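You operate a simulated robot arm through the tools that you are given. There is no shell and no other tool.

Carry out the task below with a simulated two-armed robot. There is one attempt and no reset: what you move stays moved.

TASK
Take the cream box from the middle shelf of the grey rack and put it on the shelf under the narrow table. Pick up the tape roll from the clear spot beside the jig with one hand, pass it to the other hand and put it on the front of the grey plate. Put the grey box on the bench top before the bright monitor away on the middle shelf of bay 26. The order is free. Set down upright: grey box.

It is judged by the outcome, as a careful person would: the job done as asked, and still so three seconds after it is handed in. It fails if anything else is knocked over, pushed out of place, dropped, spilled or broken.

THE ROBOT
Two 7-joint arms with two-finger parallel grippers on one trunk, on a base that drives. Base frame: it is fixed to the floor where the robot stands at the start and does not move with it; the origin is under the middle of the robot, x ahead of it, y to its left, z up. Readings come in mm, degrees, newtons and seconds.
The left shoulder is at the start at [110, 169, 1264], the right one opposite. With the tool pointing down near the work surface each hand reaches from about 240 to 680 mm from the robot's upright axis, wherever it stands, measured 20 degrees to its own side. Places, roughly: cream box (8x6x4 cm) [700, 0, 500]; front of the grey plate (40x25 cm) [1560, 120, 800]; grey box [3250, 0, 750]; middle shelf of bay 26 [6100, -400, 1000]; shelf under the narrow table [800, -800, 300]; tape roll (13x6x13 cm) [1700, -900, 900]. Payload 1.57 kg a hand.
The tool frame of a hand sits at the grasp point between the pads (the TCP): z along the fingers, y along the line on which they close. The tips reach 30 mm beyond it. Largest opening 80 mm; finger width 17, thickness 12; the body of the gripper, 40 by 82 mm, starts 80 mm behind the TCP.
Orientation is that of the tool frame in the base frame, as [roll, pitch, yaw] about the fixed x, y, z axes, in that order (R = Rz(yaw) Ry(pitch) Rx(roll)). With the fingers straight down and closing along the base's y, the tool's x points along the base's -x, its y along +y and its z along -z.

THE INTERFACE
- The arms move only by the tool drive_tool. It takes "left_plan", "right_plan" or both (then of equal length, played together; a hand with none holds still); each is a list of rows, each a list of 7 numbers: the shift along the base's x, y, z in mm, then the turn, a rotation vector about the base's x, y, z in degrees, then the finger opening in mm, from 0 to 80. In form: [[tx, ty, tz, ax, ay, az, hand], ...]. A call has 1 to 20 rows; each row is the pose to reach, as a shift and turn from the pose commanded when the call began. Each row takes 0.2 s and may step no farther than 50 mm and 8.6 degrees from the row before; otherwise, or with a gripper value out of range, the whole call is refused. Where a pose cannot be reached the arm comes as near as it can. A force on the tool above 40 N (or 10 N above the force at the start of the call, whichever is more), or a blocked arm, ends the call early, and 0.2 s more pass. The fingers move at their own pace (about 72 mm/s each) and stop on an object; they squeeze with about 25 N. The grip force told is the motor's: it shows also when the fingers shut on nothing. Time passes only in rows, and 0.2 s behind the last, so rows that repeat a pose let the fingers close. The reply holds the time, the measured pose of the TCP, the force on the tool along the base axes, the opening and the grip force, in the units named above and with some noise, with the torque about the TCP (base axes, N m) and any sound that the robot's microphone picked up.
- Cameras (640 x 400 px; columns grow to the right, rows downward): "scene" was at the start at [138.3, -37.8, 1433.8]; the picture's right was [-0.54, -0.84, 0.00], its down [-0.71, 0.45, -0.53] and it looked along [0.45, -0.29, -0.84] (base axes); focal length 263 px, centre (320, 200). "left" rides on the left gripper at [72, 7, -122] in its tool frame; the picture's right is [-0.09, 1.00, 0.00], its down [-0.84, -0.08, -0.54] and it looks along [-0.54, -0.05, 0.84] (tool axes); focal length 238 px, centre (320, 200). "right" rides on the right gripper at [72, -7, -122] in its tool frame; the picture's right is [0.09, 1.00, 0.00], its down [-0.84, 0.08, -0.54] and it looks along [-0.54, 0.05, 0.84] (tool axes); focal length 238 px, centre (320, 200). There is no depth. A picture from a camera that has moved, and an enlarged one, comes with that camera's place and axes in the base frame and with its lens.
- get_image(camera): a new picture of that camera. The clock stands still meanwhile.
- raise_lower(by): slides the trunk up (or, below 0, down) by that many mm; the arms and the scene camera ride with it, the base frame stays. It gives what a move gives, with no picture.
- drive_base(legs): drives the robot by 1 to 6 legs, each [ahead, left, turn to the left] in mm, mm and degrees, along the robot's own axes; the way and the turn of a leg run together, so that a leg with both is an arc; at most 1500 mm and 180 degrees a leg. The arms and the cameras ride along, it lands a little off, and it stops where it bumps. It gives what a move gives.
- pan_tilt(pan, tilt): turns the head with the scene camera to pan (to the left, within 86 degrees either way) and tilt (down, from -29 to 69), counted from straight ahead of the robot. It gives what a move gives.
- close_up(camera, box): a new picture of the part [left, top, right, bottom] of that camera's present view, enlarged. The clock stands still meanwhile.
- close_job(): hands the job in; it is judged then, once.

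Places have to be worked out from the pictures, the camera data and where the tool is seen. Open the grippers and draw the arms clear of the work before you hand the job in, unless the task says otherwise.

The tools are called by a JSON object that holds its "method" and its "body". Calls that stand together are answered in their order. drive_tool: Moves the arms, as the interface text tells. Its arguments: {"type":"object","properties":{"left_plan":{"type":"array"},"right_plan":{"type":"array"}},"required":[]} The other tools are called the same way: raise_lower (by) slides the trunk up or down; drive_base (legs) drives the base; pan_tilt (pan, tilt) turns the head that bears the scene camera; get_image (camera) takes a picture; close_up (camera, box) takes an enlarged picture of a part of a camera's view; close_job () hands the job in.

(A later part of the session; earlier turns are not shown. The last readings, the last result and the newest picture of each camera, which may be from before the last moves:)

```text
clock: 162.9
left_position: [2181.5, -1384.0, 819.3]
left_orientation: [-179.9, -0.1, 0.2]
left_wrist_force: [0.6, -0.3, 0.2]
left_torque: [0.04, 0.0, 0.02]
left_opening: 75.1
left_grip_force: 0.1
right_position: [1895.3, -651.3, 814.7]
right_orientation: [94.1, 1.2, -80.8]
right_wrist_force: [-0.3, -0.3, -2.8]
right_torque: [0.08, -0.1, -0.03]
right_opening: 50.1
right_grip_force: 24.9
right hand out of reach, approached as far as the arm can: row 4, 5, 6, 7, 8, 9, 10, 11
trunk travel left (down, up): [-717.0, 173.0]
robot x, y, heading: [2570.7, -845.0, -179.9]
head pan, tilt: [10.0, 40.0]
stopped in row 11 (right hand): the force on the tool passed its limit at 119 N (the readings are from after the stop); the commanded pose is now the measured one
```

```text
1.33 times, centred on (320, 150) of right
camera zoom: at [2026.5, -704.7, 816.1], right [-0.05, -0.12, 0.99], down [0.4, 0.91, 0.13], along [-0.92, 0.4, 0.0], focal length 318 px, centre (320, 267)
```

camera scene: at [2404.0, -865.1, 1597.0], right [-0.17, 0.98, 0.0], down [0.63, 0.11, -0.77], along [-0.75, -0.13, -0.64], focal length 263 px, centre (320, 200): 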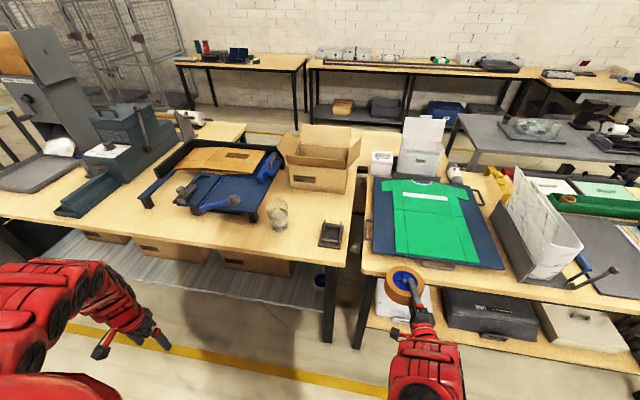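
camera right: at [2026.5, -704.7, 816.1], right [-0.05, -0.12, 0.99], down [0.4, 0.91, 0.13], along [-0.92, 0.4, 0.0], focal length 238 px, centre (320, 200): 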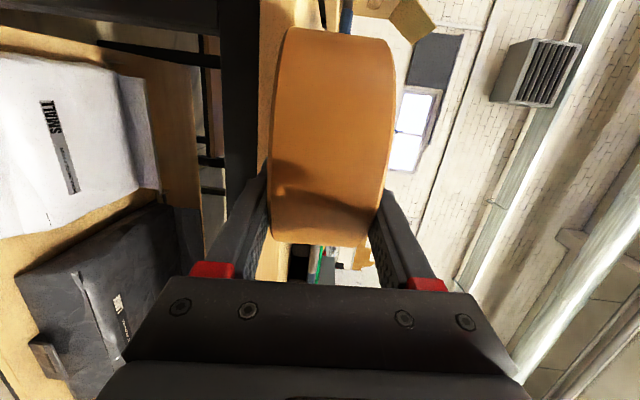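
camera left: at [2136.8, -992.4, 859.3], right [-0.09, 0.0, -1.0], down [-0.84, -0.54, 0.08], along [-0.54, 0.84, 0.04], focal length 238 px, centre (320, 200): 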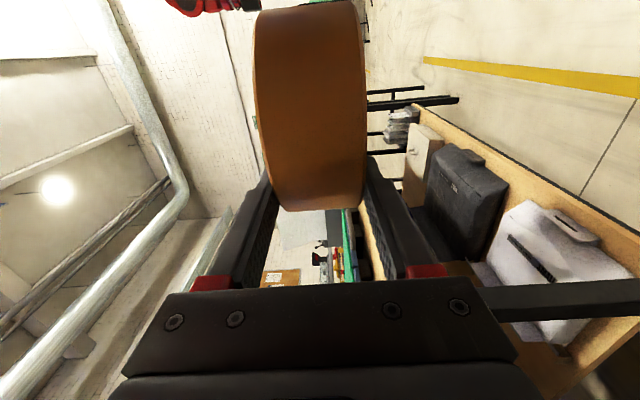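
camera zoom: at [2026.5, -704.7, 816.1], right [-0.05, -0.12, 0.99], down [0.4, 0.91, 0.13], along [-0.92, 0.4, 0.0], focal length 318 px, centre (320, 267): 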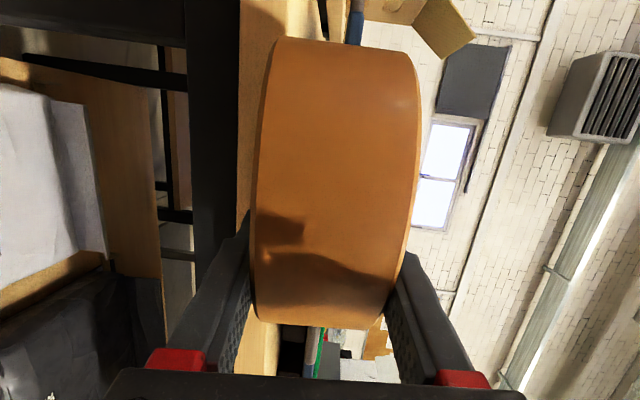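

The roll is only resting against the table edge; table and board look unchanged. I back the base 90 mm to free it, then raise the trunk 100.

{"method": "drive_base", "body": {"legs": [[-90, 0, 0]]}}

{"method": "raise_lower", "body": {"by": 100}}

{"method": "get_image", "body": {"camera": "scene"}}

{"method": "get_image", "body": {"camera": "right"}}

```text
clock: 164.0
left_position: [2273.7, -1382.2, 821.2]
left_orientation: [179.9, -0.2, 0.1]
left_wrist_force: [-0.1, -1.2, 0.3]
left_torque: [0.01, -0.01, 0.04]
left_opening: 74.8
left_grip_force: 0.0
right_position: [1983.3, -648.9, 815.9]
right_orientation: [93.8, 1.0, -81.0]
right_wrist_force: [0.4, -0.1, -3.1]
right_torque: [0.07, -0.11, -0.02]
right_opening: 49.8
right_grip_force: 24.8
trunk travel left (down, up): [-717.0, 173.0]
robot x, y, heading: [2661.4, -849.8, 180.0]
head pan, tilt: [10.0, 40.0]
```

```text
clock: 165.3
left_position: [2272.2, -1381.3, 920.2]
left_orientation: [-179.9, -0.2, 0.1]
left_wrist_force: [-0.1, 0.1, -0.4]
left_torque: [-0.03, 0.01, 0.0]
left_opening: 74.8
left_grip_force: 0.0
right_position: [1984.1, -649.1, 914.5]
right_orientation: [93.9, 1.0, -81.0]
right_wrist_force: [0.2, -0.4, -2.6]
right_torque: [0.11, -0.06, 0.0]
right_opening: 49.6
right_grip_force: 25.0
trunk travel left (down, up): [-817.0, 73.0]
robot x, y, heading: [2658.5, -847.9, 180.1]
head pan, tilt: [10.0, 40.0]
```

```text
taken
camera scene: at [2494.1, -862.1, 1697.0], right [-0.17, 0.98, 0.0], down [0.63, 0.11, -0.77], along [-0.75, -0.13, -0.64], focal length 263 px, centre (320, 200)
```

scene: 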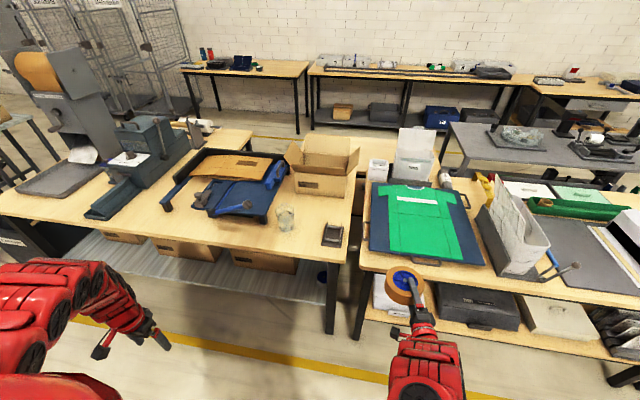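

```text
taken
camera right: at [2116.5, -702.4, 916.1], right [-0.05, -0.12, 0.99], down [0.4, 0.91, 0.13], along [-0.92, 0.4, 0.0], focal length 238 px, centre (320, 200)
```

right: 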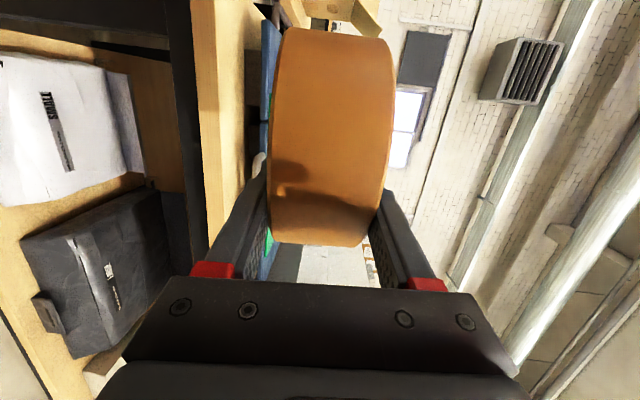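

The roll was pushed deeper into the grip by the contact, and it's better to set it down standing in a lateral grip and watch if it stays, re-gripping if not. To change wrist posture safely I turn the robot to face along the empty aisle (+y).

{"method": "drive_base", "body": {"legs": [[0, 0, -45], [0, 0, -45]]}}

{"method": "pan_tilt", "body": {"pan": -10, "tilt": 45}}

{"method": "get_image", "body": {"camera": "scene"}}

```text
clock: 169.9
left_position: [2122.8, -463.2, 920.7]
left_orientation: [-179.9, -0.1, -89.5]
left_wrist_force: [-1.0, 0.0, -0.6]
left_torque: [-0.01, -0.03, 0.03]
left_opening: 74.9
left_grip_force: 0.2
right_position: [2853.3, -171.4, 916.6]
right_orientation: [93.9, 1.1, -170.7]
right_wrist_force: [-0.7, 0.1, -3.6]
right_torque: [-0.08, -0.07, 0.01]
right_opening: 49.6
right_grip_force: 25.0
trunk travel left (down, up): [-817.0, 73.0]
robot x, y, heading: [2657.4, -843.2, 90.2]
head pan, tilt: [10.0, 40.0]
```

```text
clock: 170.7
left_position: [2122.0, -463.3, 921.8]
left_orientation: [-180.0, -0.1, -89.6]
left_wrist_force: [0.2, 0.1, 0.4]
left_torque: [0.01, 0.03, 0.0]
left_opening: 75.0
left_grip_force: 0.1
right_position: [2854.6, -170.8, 915.8]
right_orientation: [93.8, 1.0, -170.7]
right_wrist_force: [-1.1, 0.4, -2.9]
right_torque: [-0.11, -0.05, -0.03]
right_opening: 50.1
right_grip_force: 24.9
trunk travel left (down, up): [-817.0, 73.0]
robot x, y, heading: [2657.5, -844.2, 90.4]
head pan, tilt: [-10.0, 45.0]
```

```text
taken
camera scene: at [2672.3, -686.5, 1689.8], right [0.99, -0.17, 0.0], down [-0.12, -0.7, -0.71], along [0.12, 0.7, -0.71], focal length 263 px, centre (320, 200)
```

scene: 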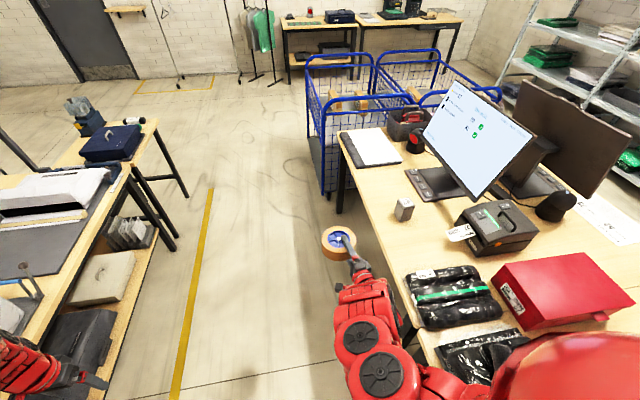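

The bench edge (x≈3055) is fairly close on the right, so I shift the robot 200 mm toward the tables side to centre it in the aisle.

{"method": "drive_base", "body": {"legs": [[0, 190, 0]]}}

{"method": "get_image", "body": {"camera": "scene"}}

```text
clock: 172.2
left_position: [1932.1, -461.0, 921.8]
left_orientation: [-180.0, -0.1, -89.8]
left_wrist_force: [-1.2, -0.5, -0.6]
left_torque: [0.01, 0.0, -0.03]
left_opening: 74.8
left_grip_force: 0.1
right_position: [2663.6, -171.7, 915.9]
right_orientation: [93.9, 1.0, -170.9]
right_wrist_force: [0.4, -0.2, -3.5]
right_torque: [-0.07, -0.08, 0.01]
right_opening: 49.6
right_grip_force: 24.8
trunk travel left (down, up): [-817.0, 73.0]
robot x, y, heading: [2467.7, -844.9, 90.1]
head pan, tilt: [-10.0, 45.0]
```

```text
taken
camera scene: at [2482.5, -687.1, 1689.8], right [0.98, -0.17, 0.0], down [-0.12, -0.7, -0.71], along [0.12, 0.7, -0.71], focal length 263 px, centre (320, 200)
```

scene: 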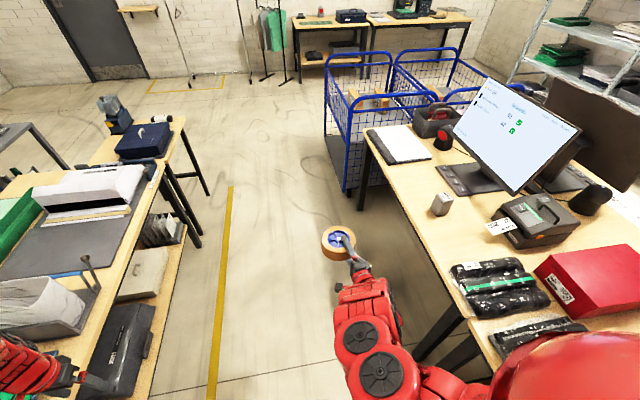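

With plenty of room around, I rotate the right hand (computed 93° about [-0.275, -0.904, 0.326]) toward a 45° forward-down, lateral-closing pose; first half now.

{"method": "drive_tool", "body": {"right_plan": [[-4, -3, 0, -2.13, -7.0, 2.53, 30], [-8, -6, 0, -4.26, -14.01, 5.06, 30], [-12, -9, 0, -6.39, -21.02, 7.58, 30], [-16, -12, 0, -8.52, -28.02, 10.11, 30], [-20, -15, 0, -10.65, -35.03, 12.64, 30], [-24, -18, 0, -12.78, -42.04, 15.17, 30]]}}

{"method": "get_image", "body": {"camera": "scene"}}

```text
clock: 173.7
left_position: [1931.9, -460.6, 921.2]
left_orientation: [-180.0, -0.1, -89.8]
left_wrist_force: [0.1, -0.1, 0.0]
left_torque: [-0.01, 0.0, 0.04]
left_opening: 74.8
left_grip_force: 0.0
right_position: [2641.1, -174.0, 896.1]
right_orientation: [122.6, 36.0, -145.0]
right_wrist_force: [-0.3, 0.5, -4.1]
right_torque: [-0.05, -0.09, 0.0]
right_opening: 49.9
right_grip_force: 24.6
right hand out of reach, approached as far as the arm can: row 4, 5, 6
trunk travel left (down, up): [-817.0, 73.0]
robot x, y, heading: [2469.2, -847.2, 90.1]
head pan, tilt: [-10.0, 45.0]
```

```text
taken
camera scene: at [2481.0, -687.1, 1689.8], right [0.98, -0.17, 0.0], down [-0.12, -0.7, -0.71], along [0.12, 0.7, -0.71], focal length 263 px, centre (320, 200)
```

scene: 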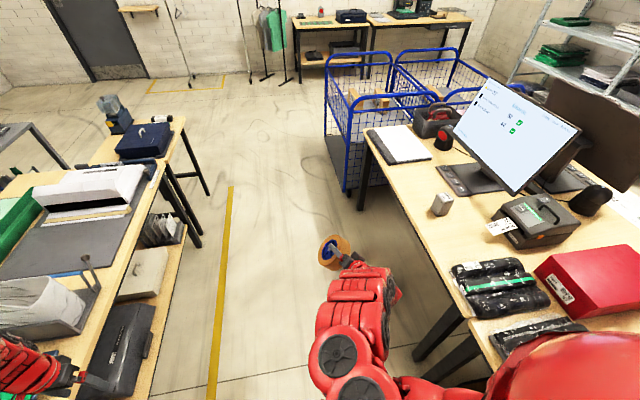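

Good progress without trouble. I finish the rotation with the recomputed remainder (46°).

{"method": "drive_tool", "body": {"right_plan": [[-4, -5, 1, -2.11, -6.98, 2.5, 30], [-8, -10, 2, -4.22, -13.96, 4.99, 30], [-12, -15, 3, -6.34, -20.95, 7.49, 30], [-16, -20, 4, -8.45, -27.93, 9.98, 30], [-20, -25, 5, -10.56, -34.91, 12.48, 30], [-23, -30, 5, -12.67, -41.89, 14.97, 30], [-23, -30, 5, -12.67, -41.89, 14.97, 30]]}}

{"method": "get_image", "body": {"camera": "scene"}}

{"method": "get_image", "body": {"camera": "right"}}

```text
clock: 175.2
left_position: [1932.0, -461.3, 920.7]
left_orientation: [-180.0, -0.1, -89.8]
left_wrist_force: [0.7, 0.3, 0.5]
left_torque: [-0.02, 0.0, 0.0]
left_opening: 75.0
left_grip_force: 0.1
right_position: [2618.1, -172.2, 873.7]
right_orientation: [179.9, 45.0, -90.2]
right_wrist_force: [-0.7, 0.4, -3.5]
right_torque: [-0.01, -0.03, 0.01]
right_opening: 49.7
right_grip_force: 24.7
right hand out of reach, approached as far as the arm can: row 1, 2, 3, 4, 5, 6, 7
trunk travel left (down, up): [-817.0, 73.0]
robot x, y, heading: [2466.5, -846.9, 90.1]
head pan, tilt: [-10.0, 45.0]
```

```text
taken
camera scene: at [2481.7, -687.0, 1689.8], right [0.98, -0.17, 0.0], down [-0.12, -0.7, -0.71], along [0.12, 0.7, -0.71], focal length 263 px, centre (320, 200)
```

scene: 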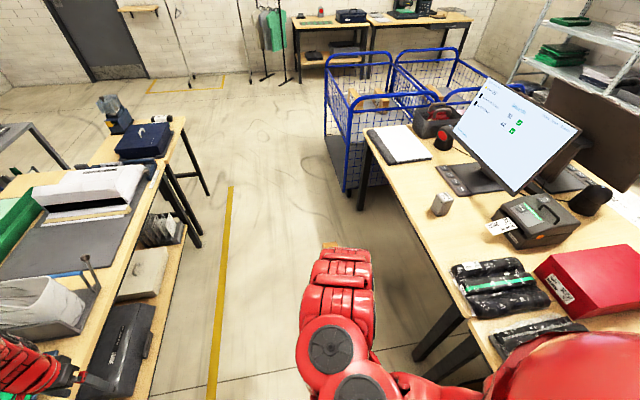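

```text
taken
camera right: at [2624.6, -311.1, 910.3], right [-1.0, -0.06, -0.06], down [-0.08, 0.21, 0.98], along [-0.05, 0.98, -0.21], focal length 238 px, centre (320, 200)
```

right: 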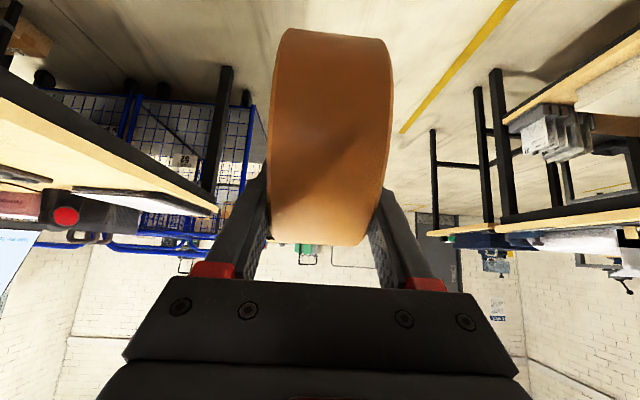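

The right hand now holds the roll standing in a 45° pose; from its picture I compute the roll's centre 7 mm ahead and 31 mm below the TCP (bottom ≈ TCP−94). I raise the trunk and drive: a bit away from the tables, along the aisle to y≈-46, then turn to face the plate.

{"method": "raise_lower", "body": {"by": 70}}

{"method": "drive_base", "body": {"legs": [[0, -130, 0], [795, 0, 0]]}}

{"method": "get_image", "body": {"camera": "scene"}}

```text
clock: 176.3
left_position: [1931.4, -460.6, 990.0]
left_orientation: [180.0, -0.1, -89.7]
left_wrist_force: [0.5, 0.5, 0.1]
left_torque: [-0.02, 0.02, -0.01]
left_opening: 74.9
left_grip_force: 0.1
right_position: [2617.1, -172.8, 944.9]
right_orientation: [179.8, 45.2, -90.1]
right_wrist_force: [0.9, 0.5, -2.4]
right_torque: [0.01, -0.01, 0.01]
right_opening: 49.6
right_grip_force: 25.4
trunk travel left (down, up): [-887.0, 3.0]
robot x, y, heading: [2466.4, -847.0, 89.8]
head pan, tilt: [-10.0, 45.0]
```

```text
clock: 181.5
left_position: [2045.7, 324.9, 990.8]
left_orientation: [180.0, -0.1, -88.7]
left_wrist_force: [-0.1, -0.6, 0.8]
left_torque: [-0.03, 0.01, -0.01]
left_opening: 74.9
left_grip_force: 0.1
right_position: [2725.2, 628.0, 944.3]
right_orientation: [179.7, 45.1, -89.2]
right_wrist_force: [0.3, -0.4, -2.9]
right_torque: [-0.02, 0.02, -0.04]
right_opening: 49.6
right_grip_force: 25.3
trunk travel left (down, up): [-887.0, 3.0]
robot x, y, heading: [2587.1, -50.3, 91.3]
head pan, tilt: [-10.0, 45.0]
```

```text
taken
camera scene: at [2599.5, 110.3, 1759.9], right [0.99, -0.15, 0.0], down [-0.11, -0.7, -0.71], along [0.11, 0.7, -0.71], focal length 263 px, centre (320, 200)
```

scene: 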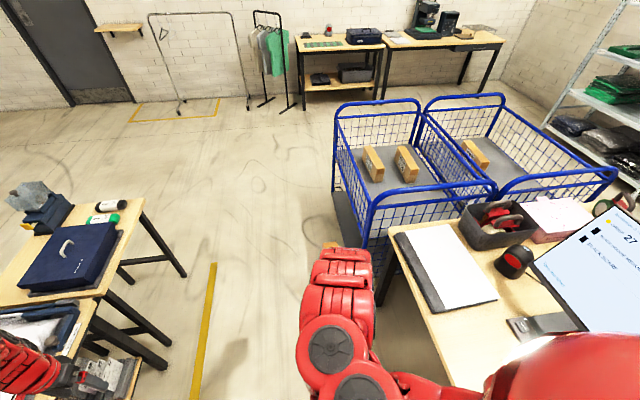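

Clear so far. Now I turn left in two steps to face the plate table.

{"method": "drive_base", "body": {"legs": [[0, 0, 44.5], [0, 0, 44.2]]}}

{"method": "pan_tilt", "body": {"pan": 0, "tilt": 45}}

{"method": "get_image", "body": {"camera": "scene"}}

{"method": "get_image", "body": {"camera": "right"}}

```text
clock: 186.0
left_position: [2205.7, -588.5, 990.7]
left_orientation: [179.9, 0.0, 0.7]
left_wrist_force: [0.4, -0.5, 0.6]
left_torque: [-0.01, 0.0, -0.01]
left_opening: 75.1
left_grip_force: 0.0
right_position: [1912.7, 96.3, 943.7]
right_orientation: [179.8, 45.2, 0.2]
right_wrist_force: [-0.3, 0.2, -3.3]
right_torque: [0.01, -0.02, 0.01]
right_opening: 49.9
right_grip_force: 24.5
trunk travel left (down, up): [-887.0, 3.0]
robot x, y, heading: [2590.9, -51.3, -179.4]
head pan, tilt: [-10.0, 45.0]
```

```text
clock: 186.7
left_position: [2205.3, -588.8, 988.6]
left_orientation: [-180.0, -0.1, 0.7]
left_wrist_force: [0.1, -0.3, 0.0]
left_torque: [-0.03, -0.02, 0.0]
left_opening: 75.2
left_grip_force: 0.0
right_position: [1911.2, 94.8, 943.9]
right_orientation: [179.7, 45.1, 0.4]
right_wrist_force: [0.7, -0.1, -3.0]
right_torque: [-0.02, -0.03, 0.02]
right_opening: 49.6
right_grip_force: 24.8
trunk travel left (down, up): [-887.0, 3.0]
robot x, y, heading: [2588.0, -52.7, -179.4]
head pan, tilt: [0.0, 45.0]
```

```text
taken
camera scene: at [2426.8, -51.8, 1759.8], right [-0.01, 1.0, 0.0], down [0.71, 0.01, -0.71], along [-0.71, -0.01, -0.71], focal length 263 px, centre (320, 200)
```

scene: 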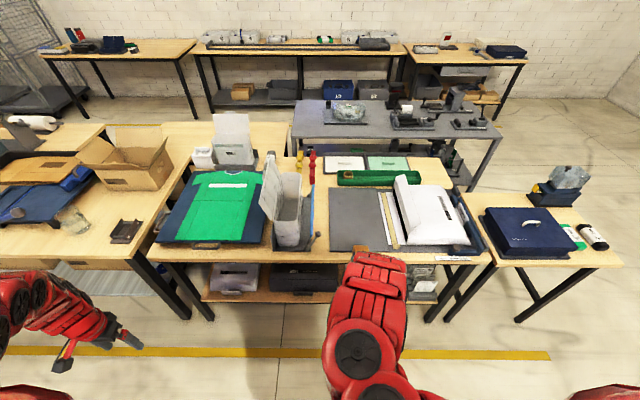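

```text
taken
camera right: at [2050.3, 100.8, 980.3], right [0.07, -1.0, -0.06], down [-0.21, -0.08, 0.98], along [-0.98, -0.06, -0.21], focal length 238 px, centre (320, 200)
```

right: 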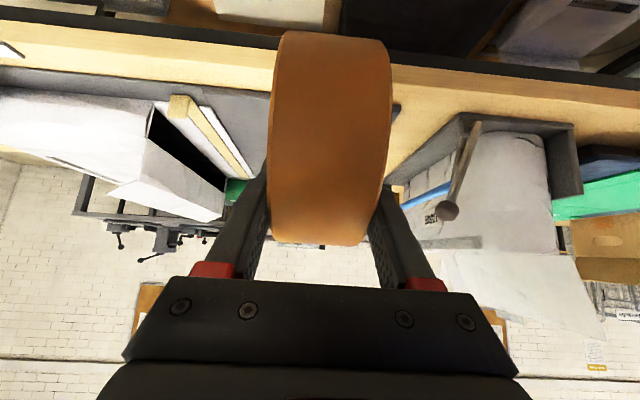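

Facing the plate now. I enlarge the plate area to measure edges and neighbours.

{"method": "close_up", "body": {"camera": "scene", "box": [250, 165, 500, 290]}}

{"method": "close_up", "body": {"camera": "right", "box": [180, 60, 460, 235]}}

```text
2.56 times, centred on (375, 228) of scene
camera zoom: at [2426.8, -51.8, 1759.8], right [-0.01, 1.0, 0.0], down [0.71, 0.01, -0.71], along [-0.71, -0.01, -0.71], focal length 673 px, centre (179, 130)
```

zoom: 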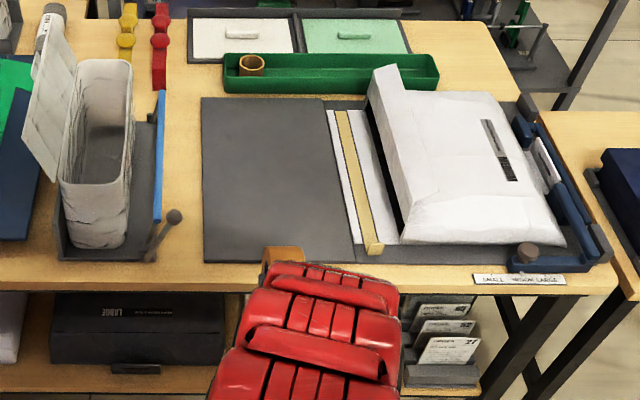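

```text
2.29 times, centred on (320, 148) of right
camera zoom: at [2050.3, 100.8, 980.3], right [0.07, -1.0, -0.06], down [-0.21, -0.08, 0.98], along [-0.98, -0.06, -0.21], focal length 545 px, centre (320, 320)
```

zoom: 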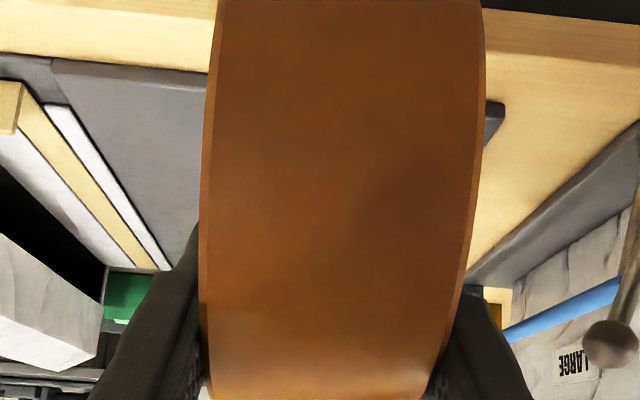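

Triangulated: plate top z≈780, x≈1346–1768, y≈-18…237. I drive ahead so the roll (bottom now ≈850) hangs over the front third of the plate at about [1675, 105].

{"method": "drive_base", "body": {"legs": [[229, -12, -0.6]]}}

{"method": "get_image", "body": {"camera": "right"}}

{"method": "get_image", "body": {"camera": "scene"}}

```text
clock: 188.4
left_position: [1973.4, -573.6, 991.1]
left_orientation: [180.0, -0.1, 0.2]
left_wrist_force: [1.6, 0.0, -0.6]
left_torque: [-0.02, 0.05, 0.02]
left_opening: 75.1
left_grip_force: 0.0
right_position: [1686.3, 112.0, 945.4]
right_orientation: [179.8, 45.2, -0.3]
right_wrist_force: [0.2, 0.9, -3.2]
right_torque: [0.02, -0.05, -0.01]
right_opening: 49.8
right_grip_force: 25.8
trunk travel left (down, up): [-887.0, 3.0]
robot x, y, heading: [2359.6, -36.3, 180.2]
head pan, tilt: [0.0, 45.0]
```

```text
taken
camera right: at [1823.1, 117.2, 980.8], right [0.06, -1.0, -0.06], down [-0.21, -0.07, 0.98], along [-0.98, -0.05, -0.21], focal length 238 px, centre (320, 200)
```

right: 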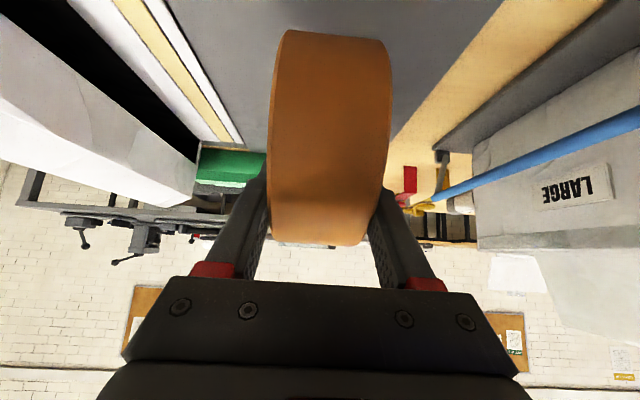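

```text
taken
camera scene: at [2198.8, -39.1, 1760.0], right [0.0, 1.0, 0.0], down [0.71, 0.0, -0.71], along [-0.71, 0.0, -0.71], focal length 263 px, centre (320, 200)
```

scene: 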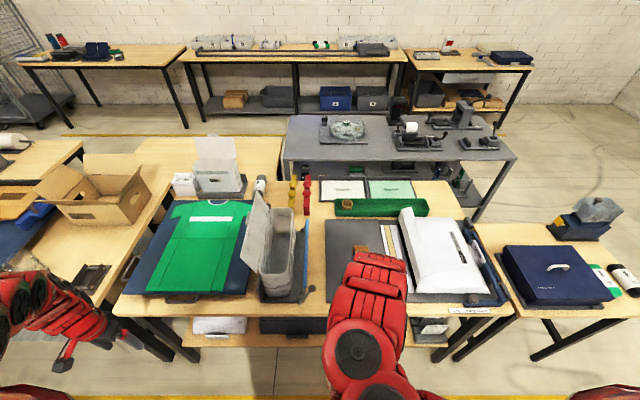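

The roll is centred over the plate's front. I lower with the trunk: first 58 mm, then check.

{"method": "raise_lower", "body": {"by": -58}}

{"method": "get_image", "body": {"camera": "right"}}

{"method": "close_up", "body": {"camera": "scene", "box": [300, 180, 460, 310]}}

```text
clock: 189.4
left_position: [1973.6, -574.2, 932.6]
left_orientation: [180.0, -0.1, 0.2]
left_wrist_force: [-0.1, -0.4, -0.3]
left_torque: [-0.04, 0.05, 0.01]
left_opening: 74.8
left_grip_force: 0.2
right_position: [1684.7, 112.3, 887.2]
right_orientation: [179.8, 45.2, -0.3]
right_wrist_force: [0.5, 0.7, -2.7]
right_torque: [0.02, -0.04, 0.0]
right_opening: 50.0
right_grip_force: 25.1
trunk travel left (down, up): [-829.0, 61.0]
robot x, y, heading: [2359.4, -35.4, 179.9]
head pan, tilt: [0.0, 45.0]
```

```text
taken
camera right: at [1823.0, 117.3, 922.6], right [0.06, -1.0, -0.06], down [-0.21, -0.07, 0.98], along [-0.98, -0.05, -0.21], focal length 238 px, centre (320, 200)
```

right: 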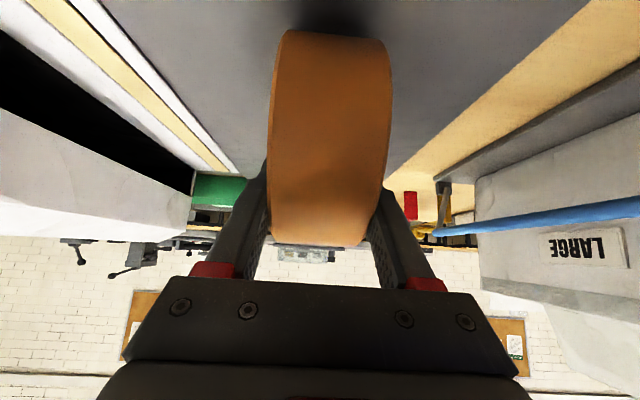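

```text
3.08 times, centred on (380, 245) of scene
camera zoom: at [2198.5, -39.0, 1701.9], right [0.0, 1.0, 0.0], down [0.71, 0.0, -0.71], along [-0.71, 0.0, -0.71], focal length 808 px, centre (135, 62)
```

zoom: 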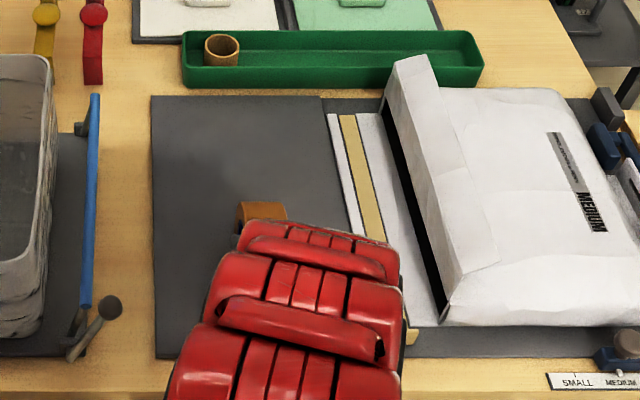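

The roll's shadow is closing in. I lower the trunk by 6 mm, then in 3 mm steps watching the force.

{"method": "raise_lower", "body": {"by": -6}}

{"method": "raise_lower", "body": {"by": -3}}

```text
clock: 190.0
left_position: [1974.5, -573.7, 927.7]
left_orientation: [-180.0, -0.2, 0.2]
left_wrist_force: [0.0, -0.3, 1.1]
left_torque: [-0.03, 0.01, -0.03]
left_opening: 74.9
left_grip_force: 0.2
right_position: [1684.2, 113.0, 884.6]
right_orientation: [179.8, 45.3, -0.4]
right_wrist_force: [1.0, 2.6, 22.4]
right_torque: [0.4, 0.22, -0.08]
right_opening: 49.3
right_grip_force: 24.9
trunk travel left (down, up): [-823.0, 67.0]
robot x, y, heading: [2360.7, -36.6, 179.8]
head pan, tilt: [0.0, 45.0]
```

```text
clock: 190.5
left_position: [1975.4, -574.3, 924.9]
left_orientation: [180.0, 0.0, 0.2]
left_wrist_force: [0.6, 0.5, 0.1]
left_torque: [0.03, -0.01, 0.0]
left_opening: 75.2
left_grip_force: 0.0
right_position: [1686.5, 111.5, 879.2]
right_orientation: [179.8, 45.2, -0.4]
right_wrist_force: [3.9, 3.1, 24.5]
right_torque: [0.04, 0.14, -0.06]
right_opening: 50.0
right_grip_force: 25.0
trunk travel left (down, up): [-820.0, 70.0]
robot x, y, heading: [2356.5, -39.9, 180.0]
head pan, tilt: [0.0, 45.0]
```

Contact at about 22 N. I relieve the pressure by raising 4 mm and read the force before opening.

{"method": "raise_lower", "body": {"by": 4}}

```text
clock: 191.0
left_position: [1972.7, -574.4, 928.1]
left_orientation: [-180.0, -0.2, 0.2]
left_wrist_force: [0.4, 0.7, -0.8]
left_torque: [0.02, -0.02, 0.03]
left_opening: 75.0
left_grip_force: 0.2
right_position: [1686.3, 112.2, 880.7]
right_orientation: [179.9, 44.9, -0.3]
right_wrist_force: [0.8, 0.7, -2.1]
right_torque: [-0.03, -0.03, 0.01]
right_opening: 49.6
right_grip_force: 25.0
trunk travel left (down, up): [-824.0, 66.0]
robot x, y, heading: [2356.8, -42.2, 179.9]
head pan, tilt: [0.0, 45.0]
```

Now it's almost fully hanging again; I lower 1.5 mm so it just rests.

{"method": "raise_lower", "body": {"by": -1.5}}

{"method": "get_image", "body": {"camera": "right"}}

```text
clock: 191.5
left_position: [1972.3, -573.5, 926.0]
left_orientation: [-180.0, -0.1, 0.3]
left_wrist_force: [0.2, 0.2, 0.2]
left_torque: [-0.04, -0.01, 0.04]
left_opening: 74.8
left_grip_force: 0.0
right_position: [1685.6, 112.7, 880.1]
right_orientation: [179.8, 45.2, -0.3]
right_wrist_force: [1.0, 0.1, 1.2]
right_torque: [-0.1, -0.1, 0.05]
right_opening: 49.9
right_grip_force: 25.0
trunk travel left (down, up): [-822.0, 68.0]
robot x, y, heading: [2360.5, -36.4, 180.1]
head pan, tilt: [0.0, 45.0]
```

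```text
taken
camera right: at [1822.9, 117.1, 915.9], right [0.06, -1.0, -0.06], down [-0.21, -0.07, 0.98], along [-0.98, -0.05, -0.21], focal length 238 px, centre (320, 200)
```

right: 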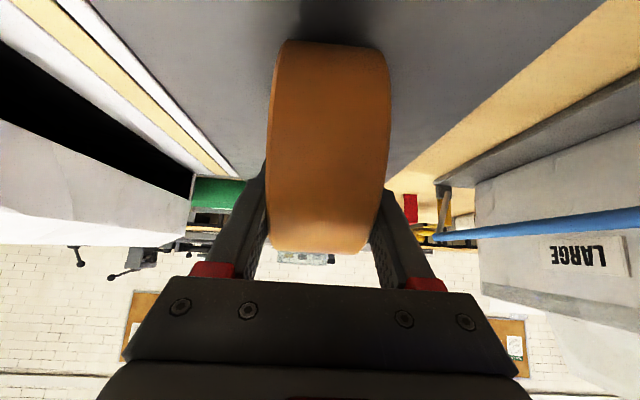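

It now just rests on the plate (≈4 N carried). I open the fingers slightly to 57 and wait a second to see whether the roll stays put.

{"method": "drive_tool", "body": {"right_plan": [[0, 0, 0, 0, 0, 0, 53], [0, 0, 0, 0, 0, 0, 57], [0, 0, 0, 0, 0, 0, 57], [0, 0, 0, 0, 0, 0, 57], [0, 0, 0, 0, 0, 0, 57]]}}

{"method": "get_image", "body": {"camera": "right"}}

```text
clock: 192.7
left_position: [1972.8, -573.4, 926.1]
left_orientation: [-180.0, -0.1, 0.2]
left_wrist_force: [-0.7, 0.3, -0.2]
left_torque: [0.0, 0.01, 0.01]
left_opening: 75.3
left_grip_force: 0.0
right_position: [1685.3, 112.0, 879.8]
right_orientation: [179.9, 45.2, -0.4]
right_wrist_force: [0.1, 0.2, 0.4]
right_torque: [-0.01, -0.01, 0.02]
right_opening: 56.9
right_grip_force: 0.1
trunk travel left (down, up): [-822.0, 68.0]
robot x, y, heading: [2358.3, -39.4, 179.8]
head pan, tilt: [0.0, 45.0]
```

```text
taken
camera right: at [1822.5, 117.2, 916.0], right [0.06, -1.0, -0.06], down [-0.21, -0.07, 0.98], along [-0.98, -0.05, -0.21], focal length 238 px, centre (320, 200)
```

right: 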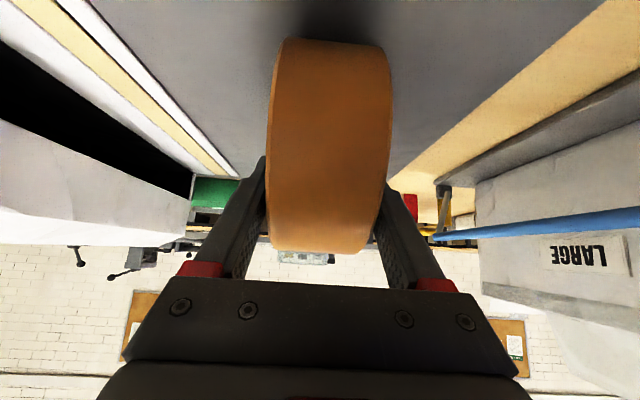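

It stands by itself between the open fingers. I wait 4 more seconds and compare close-ups for any creeping.

{"method": "close_up", "body": {"camera": "right", "box": [230, 20, 430, 145]}}

{"method": "drive_tool", "body": {"right_plan": [[0, 0, 0, 0, 0, 0, 57], [0, 0, 0, 0, 0, 0, 57], [0, 0, 0, 0, 0, 0, 57], [0, 0, 0, 0, 0, 0, 57], [0, 0, 0, 0, 0, 0, 57], [0, 0, 0, 0, 0, 0, 57], [0, 0, 0, 0, 0, 0, 57], [0, 0, 0, 0, 0, 0, 57], [0, 0, 0, 0, 0, 0, 57], [0, 0, 0, 0, 0, 0, 57], [0, 0, 0, 0, 0, 0, 57], [0, 0, 0, 0, 0, 0, 57], [0, 0, 0, 0, 0, 0, 57], [0, 0, 0, 0, 0, 0, 57], [0, 0, 0, 0, 0, 0, 57], [0, 0, 0, 0, 0, 0, 57], [0, 0, 0, 0, 0, 0, 57], [0, 0, 0, 0, 0, 0, 57], [0, 0, 0, 0, 0, 0, 57], [0, 0, 0, 0, 0, 0, 57]]}}

{"method": "close_up", "body": {"camera": "right", "box": [230, 20, 430, 145]}}

```text
3.20 times, centred on (330, 82) of right
camera zoom: at [1822.5, 117.2, 916.0], right [0.06, -1.0, -0.06], down [-0.21, -0.07, 0.98], along [-0.98, -0.05, -0.21], focal length 763 px, centre (288, 576)
```

zoom: 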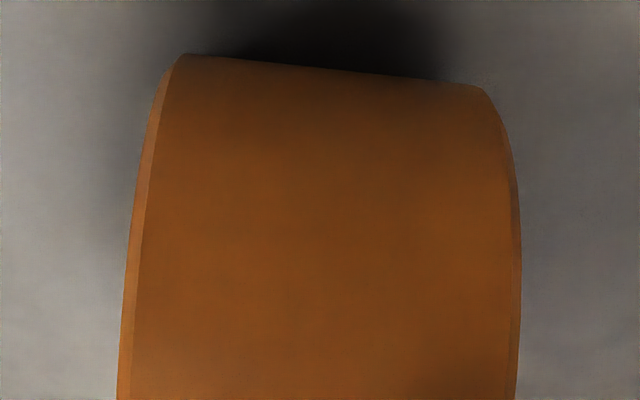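

```text
clock: 196.9
left_position: [1973.4, -573.6, 925.8]
left_orientation: [-180.0, 0.0, 0.2]
left_wrist_force: [-0.1, 0.4, 0.3]
left_torque: [-0.02, 0.01, -0.01]
left_opening: 75.0
left_grip_force: 0.1
right_position: [1685.2, 112.0, 880.3]
right_orientation: [179.9, 45.1, -0.2]
right_wrist_force: [0.3, -0.1, -0.1]
right_torque: [0.03, 0.0, 0.0]
right_opening: 57.0
right_grip_force: 0.0
trunk travel left (down, up): [-822.0, 68.0]
robot x, y, heading: [2359.4, -36.4, 180.0]
head pan, tilt: [0.0, 45.0]
```

```text
3.20 times, centred on (330, 82) of right
camera zoom: at [1822.5, 117.2, 916.0], right [0.06, -1.0, -0.06], down [-0.21, -0.07, 0.98], along [-0.98, -0.05, -0.21], focal length 763 px, centre (288, 576)
```

zoom: 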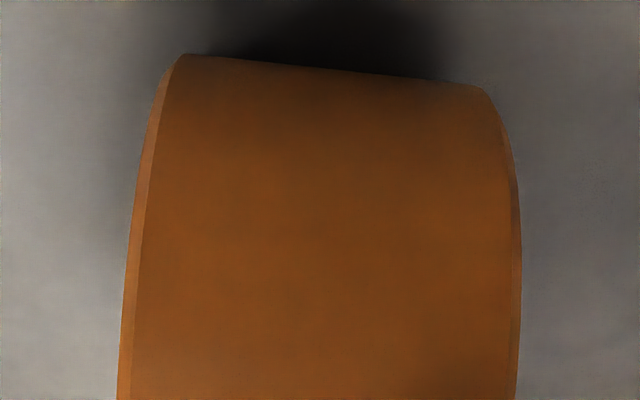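

No movement at all in 4 s — the roll stands stably. I open fully and back the base straight out.

{"method": "drive_tool", "body": {"right_plan": [[0, 0, 0, 0, 0, 0, 65], [0, 0, 0, 0, 0, 0, 80], [0, 0, 0, 0, 0, 0, 80]]}}

{"method": "get_image", "body": {"camera": "right"}}

{"method": "drive_base", "body": {"legs": [[-200, 0, 0]]}}

{"method": "get_image", "body": {"camera": "right"}}

{"method": "get_image", "body": {"camera": "scene"}}

```text
clock: 197.7
left_position: [1973.0, -572.7, 925.2]
left_orientation: [179.9, -0.1, 0.3]
left_wrist_force: [0.3, -0.3, 0.3]
left_torque: [0.0, -0.02, 0.01]
left_opening: 74.9
left_grip_force: 0.1
right_position: [1685.5, 113.3, 880.5]
right_orientation: [179.9, 45.2, -0.3]
right_wrist_force: [-0.2, -1.0, 0.9]
right_torque: [0.0, 0.03, -0.01]
right_opening: 79.9
right_grip_force: 0.1
trunk travel left (down, up): [-822.0, 68.0]
robot x, y, heading: [2360.2, -37.0, 179.8]
head pan, tilt: [0.0, 45.0]
```

```text
taken
camera right: at [1822.5, 117.1, 916.0], right [0.06, -1.0, -0.06], down [-0.21, -0.07, 0.98], along [-0.98, -0.05, -0.21], focal length 238 px, centre (320, 200)
```

right: 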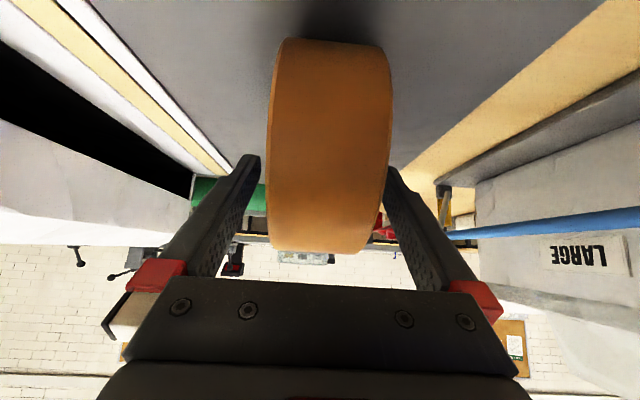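

```text
clock: 199.3
left_position: [2169.4, -573.2, 926.1]
left_orientation: [180.0, -0.1, 0.0]
left_wrist_force: [-0.1, 0.0, -0.2]
left_torque: [-0.02, 0.02, -0.02]
left_opening: 74.9
left_grip_force: 0.1
right_position: [1884.5, 113.6, 879.1]
right_orientation: [179.7, 45.1, -0.6]
right_wrist_force: [0.1, -0.1, 0.0]
right_torque: [0.01, 0.0, 0.01]
right_opening: 79.9
right_grip_force: 0.1
trunk travel left (down, up): [-822.0, 68.0]
robot x, y, heading: [2559.1, -40.3, 179.8]
head pan, tilt: [0.0, 45.0]
```

```text
taken
camera right: at [2021.2, 118.1, 915.6], right [0.06, -1.0, -0.06], down [-0.21, -0.07, 0.98], along [-0.98, -0.04, -0.21], focal length 238 px, centre (320, 200)
```

right: 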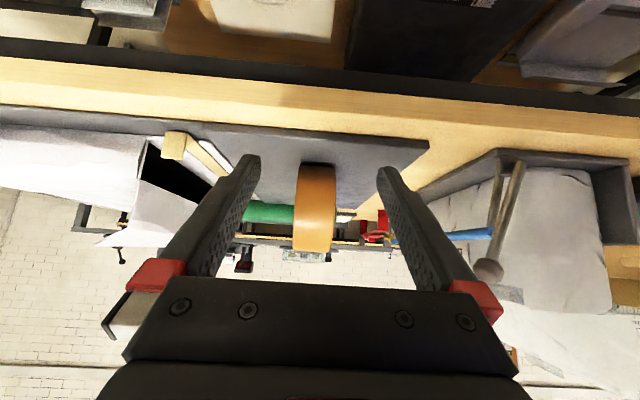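

```text
taken
camera scene: at [2395.5, -39.2, 1695.2], right [0.0, 1.0, 0.0], down [0.71, 0.0, -0.71], along [-0.71, 0.0, -0.71], focal length 263 px, centre (320, 200)
```

scene: 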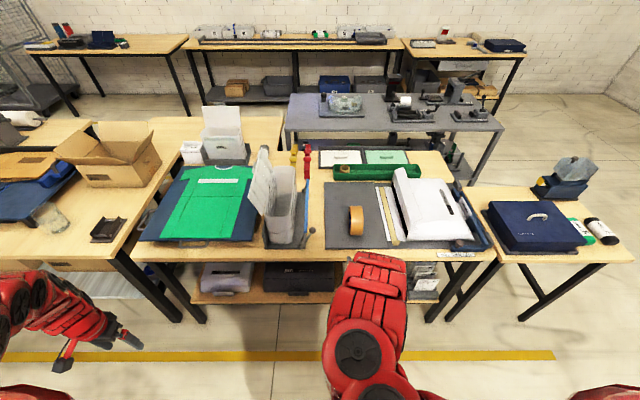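

The roll stands on the front of the plate. Next I tuck the right arm close to the body (tool down) so I can turn around in the aisle.

{"method": "drive_tool", "body": {"right_plan": [[25, 0, 5, 0, -4.5, 0, 80], [55, 0, 10, 0, -9, 0, 80], [85, 0, 15, 0, -13.5, 0, 80], [115, 0, 20, 0, -18, 0, 80], [145, 0, 25, 0, -22.5, 0, 80], [175, 0, 30, 0, -27, 0, 80], [205, 0, 35, 0, -31.5, 0, 80], [235, 0, 40, 0, -36, 0, 80], [265, 0, 45, 0, -40.5, 0, 80], [295, 0, 50, 0, -45, 0, 80], [310, 0, 50, 0, -45, 0, 80]]}}

{"method": "get_image", "body": {"camera": "scene"}}

```text
clock: 201.7
left_position: [2170.6, -574.0, 927.1]
left_orientation: [-180.0, -0.2, 0.1]
left_wrist_force: [0.0, 0.1, 0.1]
left_torque: [0.01, 0.02, 0.03]
left_opening: 74.8
left_grip_force: 0.1
right_position: [2001.7, 92.2, 908.5]
right_orientation: [-179.8, 0.1, -0.5]
right_wrist_force: [0.0, 0.2, -0.5]
right_torque: [0.02, 0.04, 0.01]
right_opening: 79.8
right_grip_force: 0.1
right hand out of reach, approached as far as the arm can: row 1, 2, 3, 4, 5, 6, 7, 8, 9, 10, 11
trunk travel left (down, up): [-822.0, 68.0]
robot x, y, heading: [2558.8, -40.3, 179.8]
head pan, tilt: [0.0, 45.0]
```

```text
taken
camera scene: at [2396.6, -39.9, 1695.3], right [0.0, 1.0, 0.0], down [0.71, 0.0, -0.71], along [-0.71, 0.0, -0.71], focal length 263 px, centre (320, 200)
```

scene: 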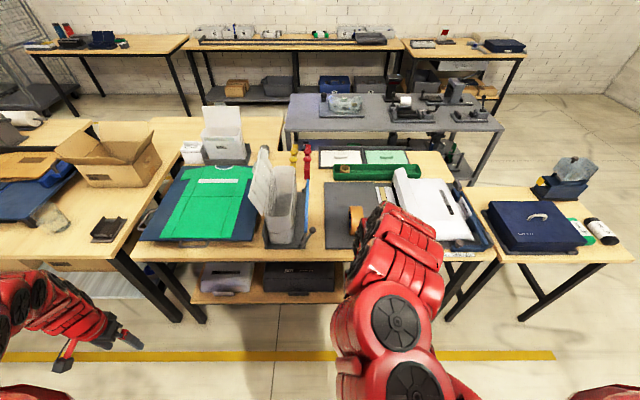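

The right tool is vertical again; I draw it closer to the body in small steps.

{"method": "drive_tool", "body": {"right_plan": [[25, 0, -5, 0, 0, 0, 80], [50, 0, -10, 0, 0, 0, 80], [75, 0, -15, 0, 0, 0, 80], [100, 0, -20, 0, 0, 0, 80], [125, 0, -25, 0, 0, 0, 80], [150, 0, -30, 0, 0, 0, 80], [175, 0, -30, 0, 0, 0, 80], [190, 0, -30, 0, 0, 0, 80]]}}

```text
clock: 203.5
left_position: [2170.6, -573.9, 925.8]
left_orientation: [180.0, -0.1, 0.0]
left_wrist_force: [-0.1, 0.0, 0.0]
left_torque: [-0.01, -0.01, 0.0]
left_opening: 75.0
left_grip_force: 0.1
right_position: [2000.8, 91.6, 907.8]
right_orientation: [-179.7, 0.1, -0.3]
right_wrist_force: [-0.2, 0.0, -0.6]
right_torque: [-0.02, -0.02, 0.02]
right_opening: 79.8
right_grip_force: 0.1
right hand out of reach, approached as far as the arm can: row 1, 2, 3, 4, 5, 6, 7, 8
trunk travel left (down, up): [-822.0, 68.0]
robot x, y, heading: [2554.2, -38.1, 179.9]
head pan, tilt: [0.0, 45.0]
```

It won't come closer at that height; I try going up and toward the robot's right instead, like the initial pose.

{"method": "drive_tool", "body": {"right_plan": [[10, 20, 15, 0, 0, 0, 80], [20, 40, 30, 0, 0, 0, 80], [35, 70, 45, 0, 0, 0, 80], [50, 100, 60, 0, 0, 0, 80], [70, 130, 70, 0, 0, 0, 80], [90, 160, 80, 0, 0, 0, 80]]}}

```text
clock: 204.9
left_position: [2171.5, -572.8, 927.1]
left_orientation: [-180.0, 0.0, 0.0]
left_wrist_force: [-0.6, -0.9, 0.1]
left_torque: [0.0, -0.01, -0.02]
left_opening: 74.8
left_grip_force: 0.0
right_position: [2011.9, 267.8, 926.8]
right_orientation: [-179.9, 0.0, -0.2]
right_wrist_force: [0.2, 0.4, -0.6]
right_torque: [-0.04, 0.03, 0.01]
right_opening: 79.7
right_grip_force: 0.0
right hand out of reach, approached as far as the arm can: row 1, 2, 3, 4, 5, 6
trunk travel left (down, up): [-822.0, 68.0]
robot x, y, heading: [2557.7, -39.8, 179.7]
head pan, tilt: [0.0, 45.0]
```

The right arm stays at radius ≈630, which is too wide to turn here. I see whether the left arm can return to its compact centre pose, moving inward and up in steps.

{"method": "drive_tool", "body": {"left_plan": [[-4, 40, 8, 0, 0, 0, 75], [-8, 80, 16, 0, 0, 0, 75], [-12, 120, 24, 0, 0, 0, 75], [-16, 160, 32, 0, 0, 0, 75], [-20, 200, 40, 0, 0, 0, 75], [-24, 240, 48, 0, 0, 0, 75], [-28, 280, 56, 0, 0, 0, 75], [-32, 320, 62, 0, 0, 0, 75], [-36, 360, 68, 0, 0, 0, 75], [-40, 400, 72, 0, 0, 0, 75], [-42, 440, 73, 0, 0, 0, 75]]}}

{"method": "get_image", "body": {"camera": "scene"}}

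```text
clock: 207.3
left_position: [2004.5, -101.0, 926.1]
left_orientation: [179.8, -0.6, 0.1]
left_wrist_force: [0.0, -0.4, 0.1]
left_torque: [-0.01, 0.01, -0.01]
left_opening: 75.0
left_grip_force: 0.0
left hand out of reach, approached as far as the arm can: row 1, 2, 3, 4, 5, 6, 7, 8, 9, 10, 11
right_position: [2009.6, 269.3, 926.3]
right_orientation: [-179.9, 0.0, -0.3]
right_wrist_force: [-0.3, 0.2, 0.0]
right_torque: [-0.02, 0.03, 0.02]
right_opening: 79.8
right_grip_force: 0.0
trunk travel left (down, up): [-822.0, 68.0]
robot x, y, heading: [2557.2, -36.4, 179.6]
head pan, tilt: [0.0, 45.0]
```

```text
taken
camera scene: at [2396.8, -37.1, 1695.4], right [0.0, 1.0, 0.0], down [0.71, 0.0, -0.71], along [-0.71, 0.0, -0.71], focal length 263 px, centre (320, 200)
```

scene: 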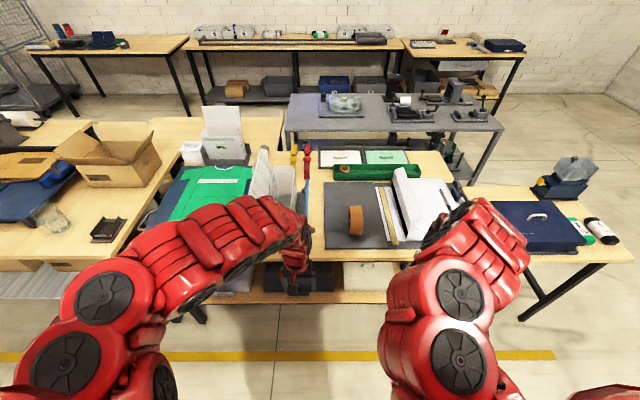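

Both arms seem folded as far as this elbow posture allows at this height; lower positions should let them come closer. I lower both hands while drawing them toward the body.

{"method": "drive_tool", "body": {"left_plan": [[10, -5, -20, 0, 0, 0, 75], [20, -10, -40, 0, 0, 0, 75], [35, -15, -60, 0, 0, 0, 75], [50, -20, -80, 0, 0, 0, 75], [70, -30, -100, 0, 0, 0, 75], [90, -40, -120, 0, 0, 0, 75], [115, -50, -140, 0, 0, 0, 75], [140, -60, -160, 0, 0, 0, 75]], "right_plan": [[10, -15, -20, 0, 0, 0, 80], [20, -30, -40, 0, 0, 0, 80], [35, -45, -60, 0, 0, 0, 80], [50, -60, -80, 0, 0, 0, 80], [70, -75, -100, 0, 0, 0, 80], [90, -90, -120, 0, 0, 0, 80], [115, -105, -140, 0, 0, 0, 80], [140, -120, -160, 0, 0, 0, 80]]}}

{"method": "get_image", "body": {"camera": "scene"}}

```text
clock: 209.1
left_position: [2132.4, -166.1, 754.8]
left_orientation: [-179.8, -0.3, 0.1]
left_wrist_force: [-0.1, 0.1, 0.2]
left_torque: [0.01, 0.03, -0.02]
left_opening: 74.9
left_grip_force: 0.1
left hand out of reach, approached as far as the arm can: row 6, 7, 8
right_position: [2138.2, 149.8, 749.5]
right_orientation: [-179.8, 0.1, -0.2]
right_wrist_force: [0.1, 0.0, 0.6]
right_torque: [0.02, 0.02, 0.01]
right_opening: 79.9
right_grip_force: 0.1
right hand out of reach, approached as far as the arm can: row 1, 2, 3, 4, 5, 6, 7, 8
trunk travel left (down, up): [-822.0, 68.0]
robot x, y, heading: [2558.9, -38.4, 179.8]
head pan, tilt: [0.0, 45.0]
```

```text
taken
camera scene: at [2398.9, -40.9, 1695.6], right [0.0, 1.0, 0.0], down [0.71, 0.0, -0.71], along [-0.71, 0.0, -0.71], focal length 263 px, centre (320, 200)
```

scene: 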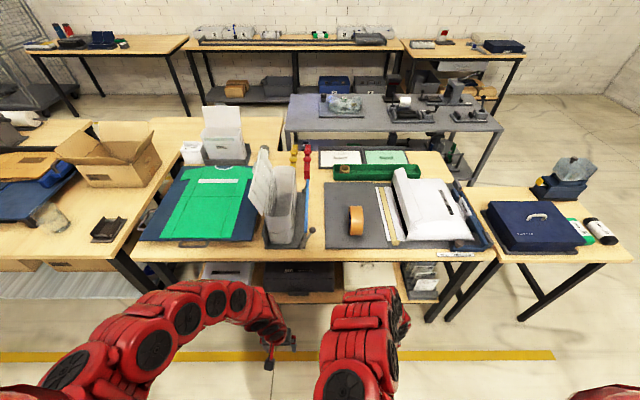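

Both hands are now compact (radius ≈ 460, z≈750). I move to the aisle's centre line (x≈2440) and turn around to face the bench.

{"method": "drive_base", "body": {"legs": [[115, 0, 0], [0, 0, 90], [0, 0, 90]]}}

{"method": "pan_tilt", "body": {"pan": 0, "tilt": 35}}

{"method": "get_image", "body": {"camera": "scene"}}

```text
clock: 217.9
left_position: [2874.6, 75.6, 756.1]
left_orientation: [180.0, -0.4, 178.4]
left_wrist_force: [-0.7, -0.3, 0.4]
left_torque: [0.01, 0.02, 0.01]
left_opening: 75.0
left_grip_force: 0.0
right_position: [2859.9, -240.3, 749.2]
right_orientation: [-179.7, 0.1, 178.0]
right_wrist_force: [0.5, -0.1, 0.6]
right_torque: [-0.02, 0.01, 0.02]
right_opening: 80.1
right_grip_force: 0.1
trunk travel left (down, up): [-822.0, 68.0]
robot x, y, heading: [2441.2, -38.2, -1.8]
head pan, tilt: [0.0, 45.0]
```

```text
clock: 218.7
left_position: [2874.0, 75.9, 754.9]
left_orientation: [-180.0, -0.3, 178.4]
left_wrist_force: [-0.9, 0.1, 0.2]
left_torque: [0.01, 0.0, -0.01]
left_opening: 74.9
left_grip_force: 0.0
right_position: [2860.1, -240.0, 747.8]
right_orientation: [-179.9, -0.1, 178.0]
right_wrist_force: [-0.1, 0.3, -0.7]
right_torque: [0.01, 0.05, 0.0]
right_opening: 80.1
right_grip_force: 0.2
trunk travel left (down, up): [-822.0, 68.0]
robot x, y, heading: [2437.4, -36.0, -1.9]
head pan, tilt: [0.0, 35.0]
```

```text
taken
camera scene: at [2611.6, -44.4, 1710.1], right [-0.03, -1.0, 0.0], down [-0.57, 0.02, -0.82], along [0.82, -0.03, -0.57], focal length 263 px, centre (320, 200)
```

scene: 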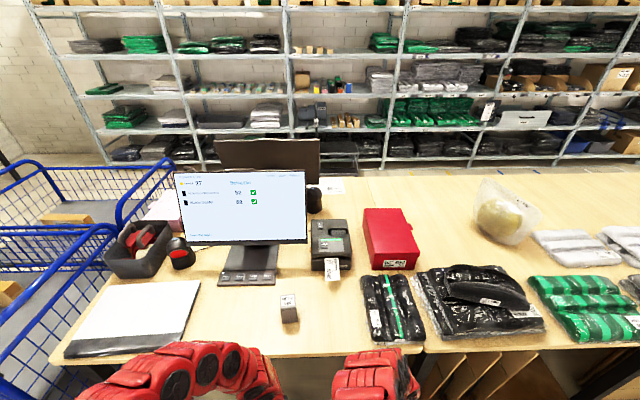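

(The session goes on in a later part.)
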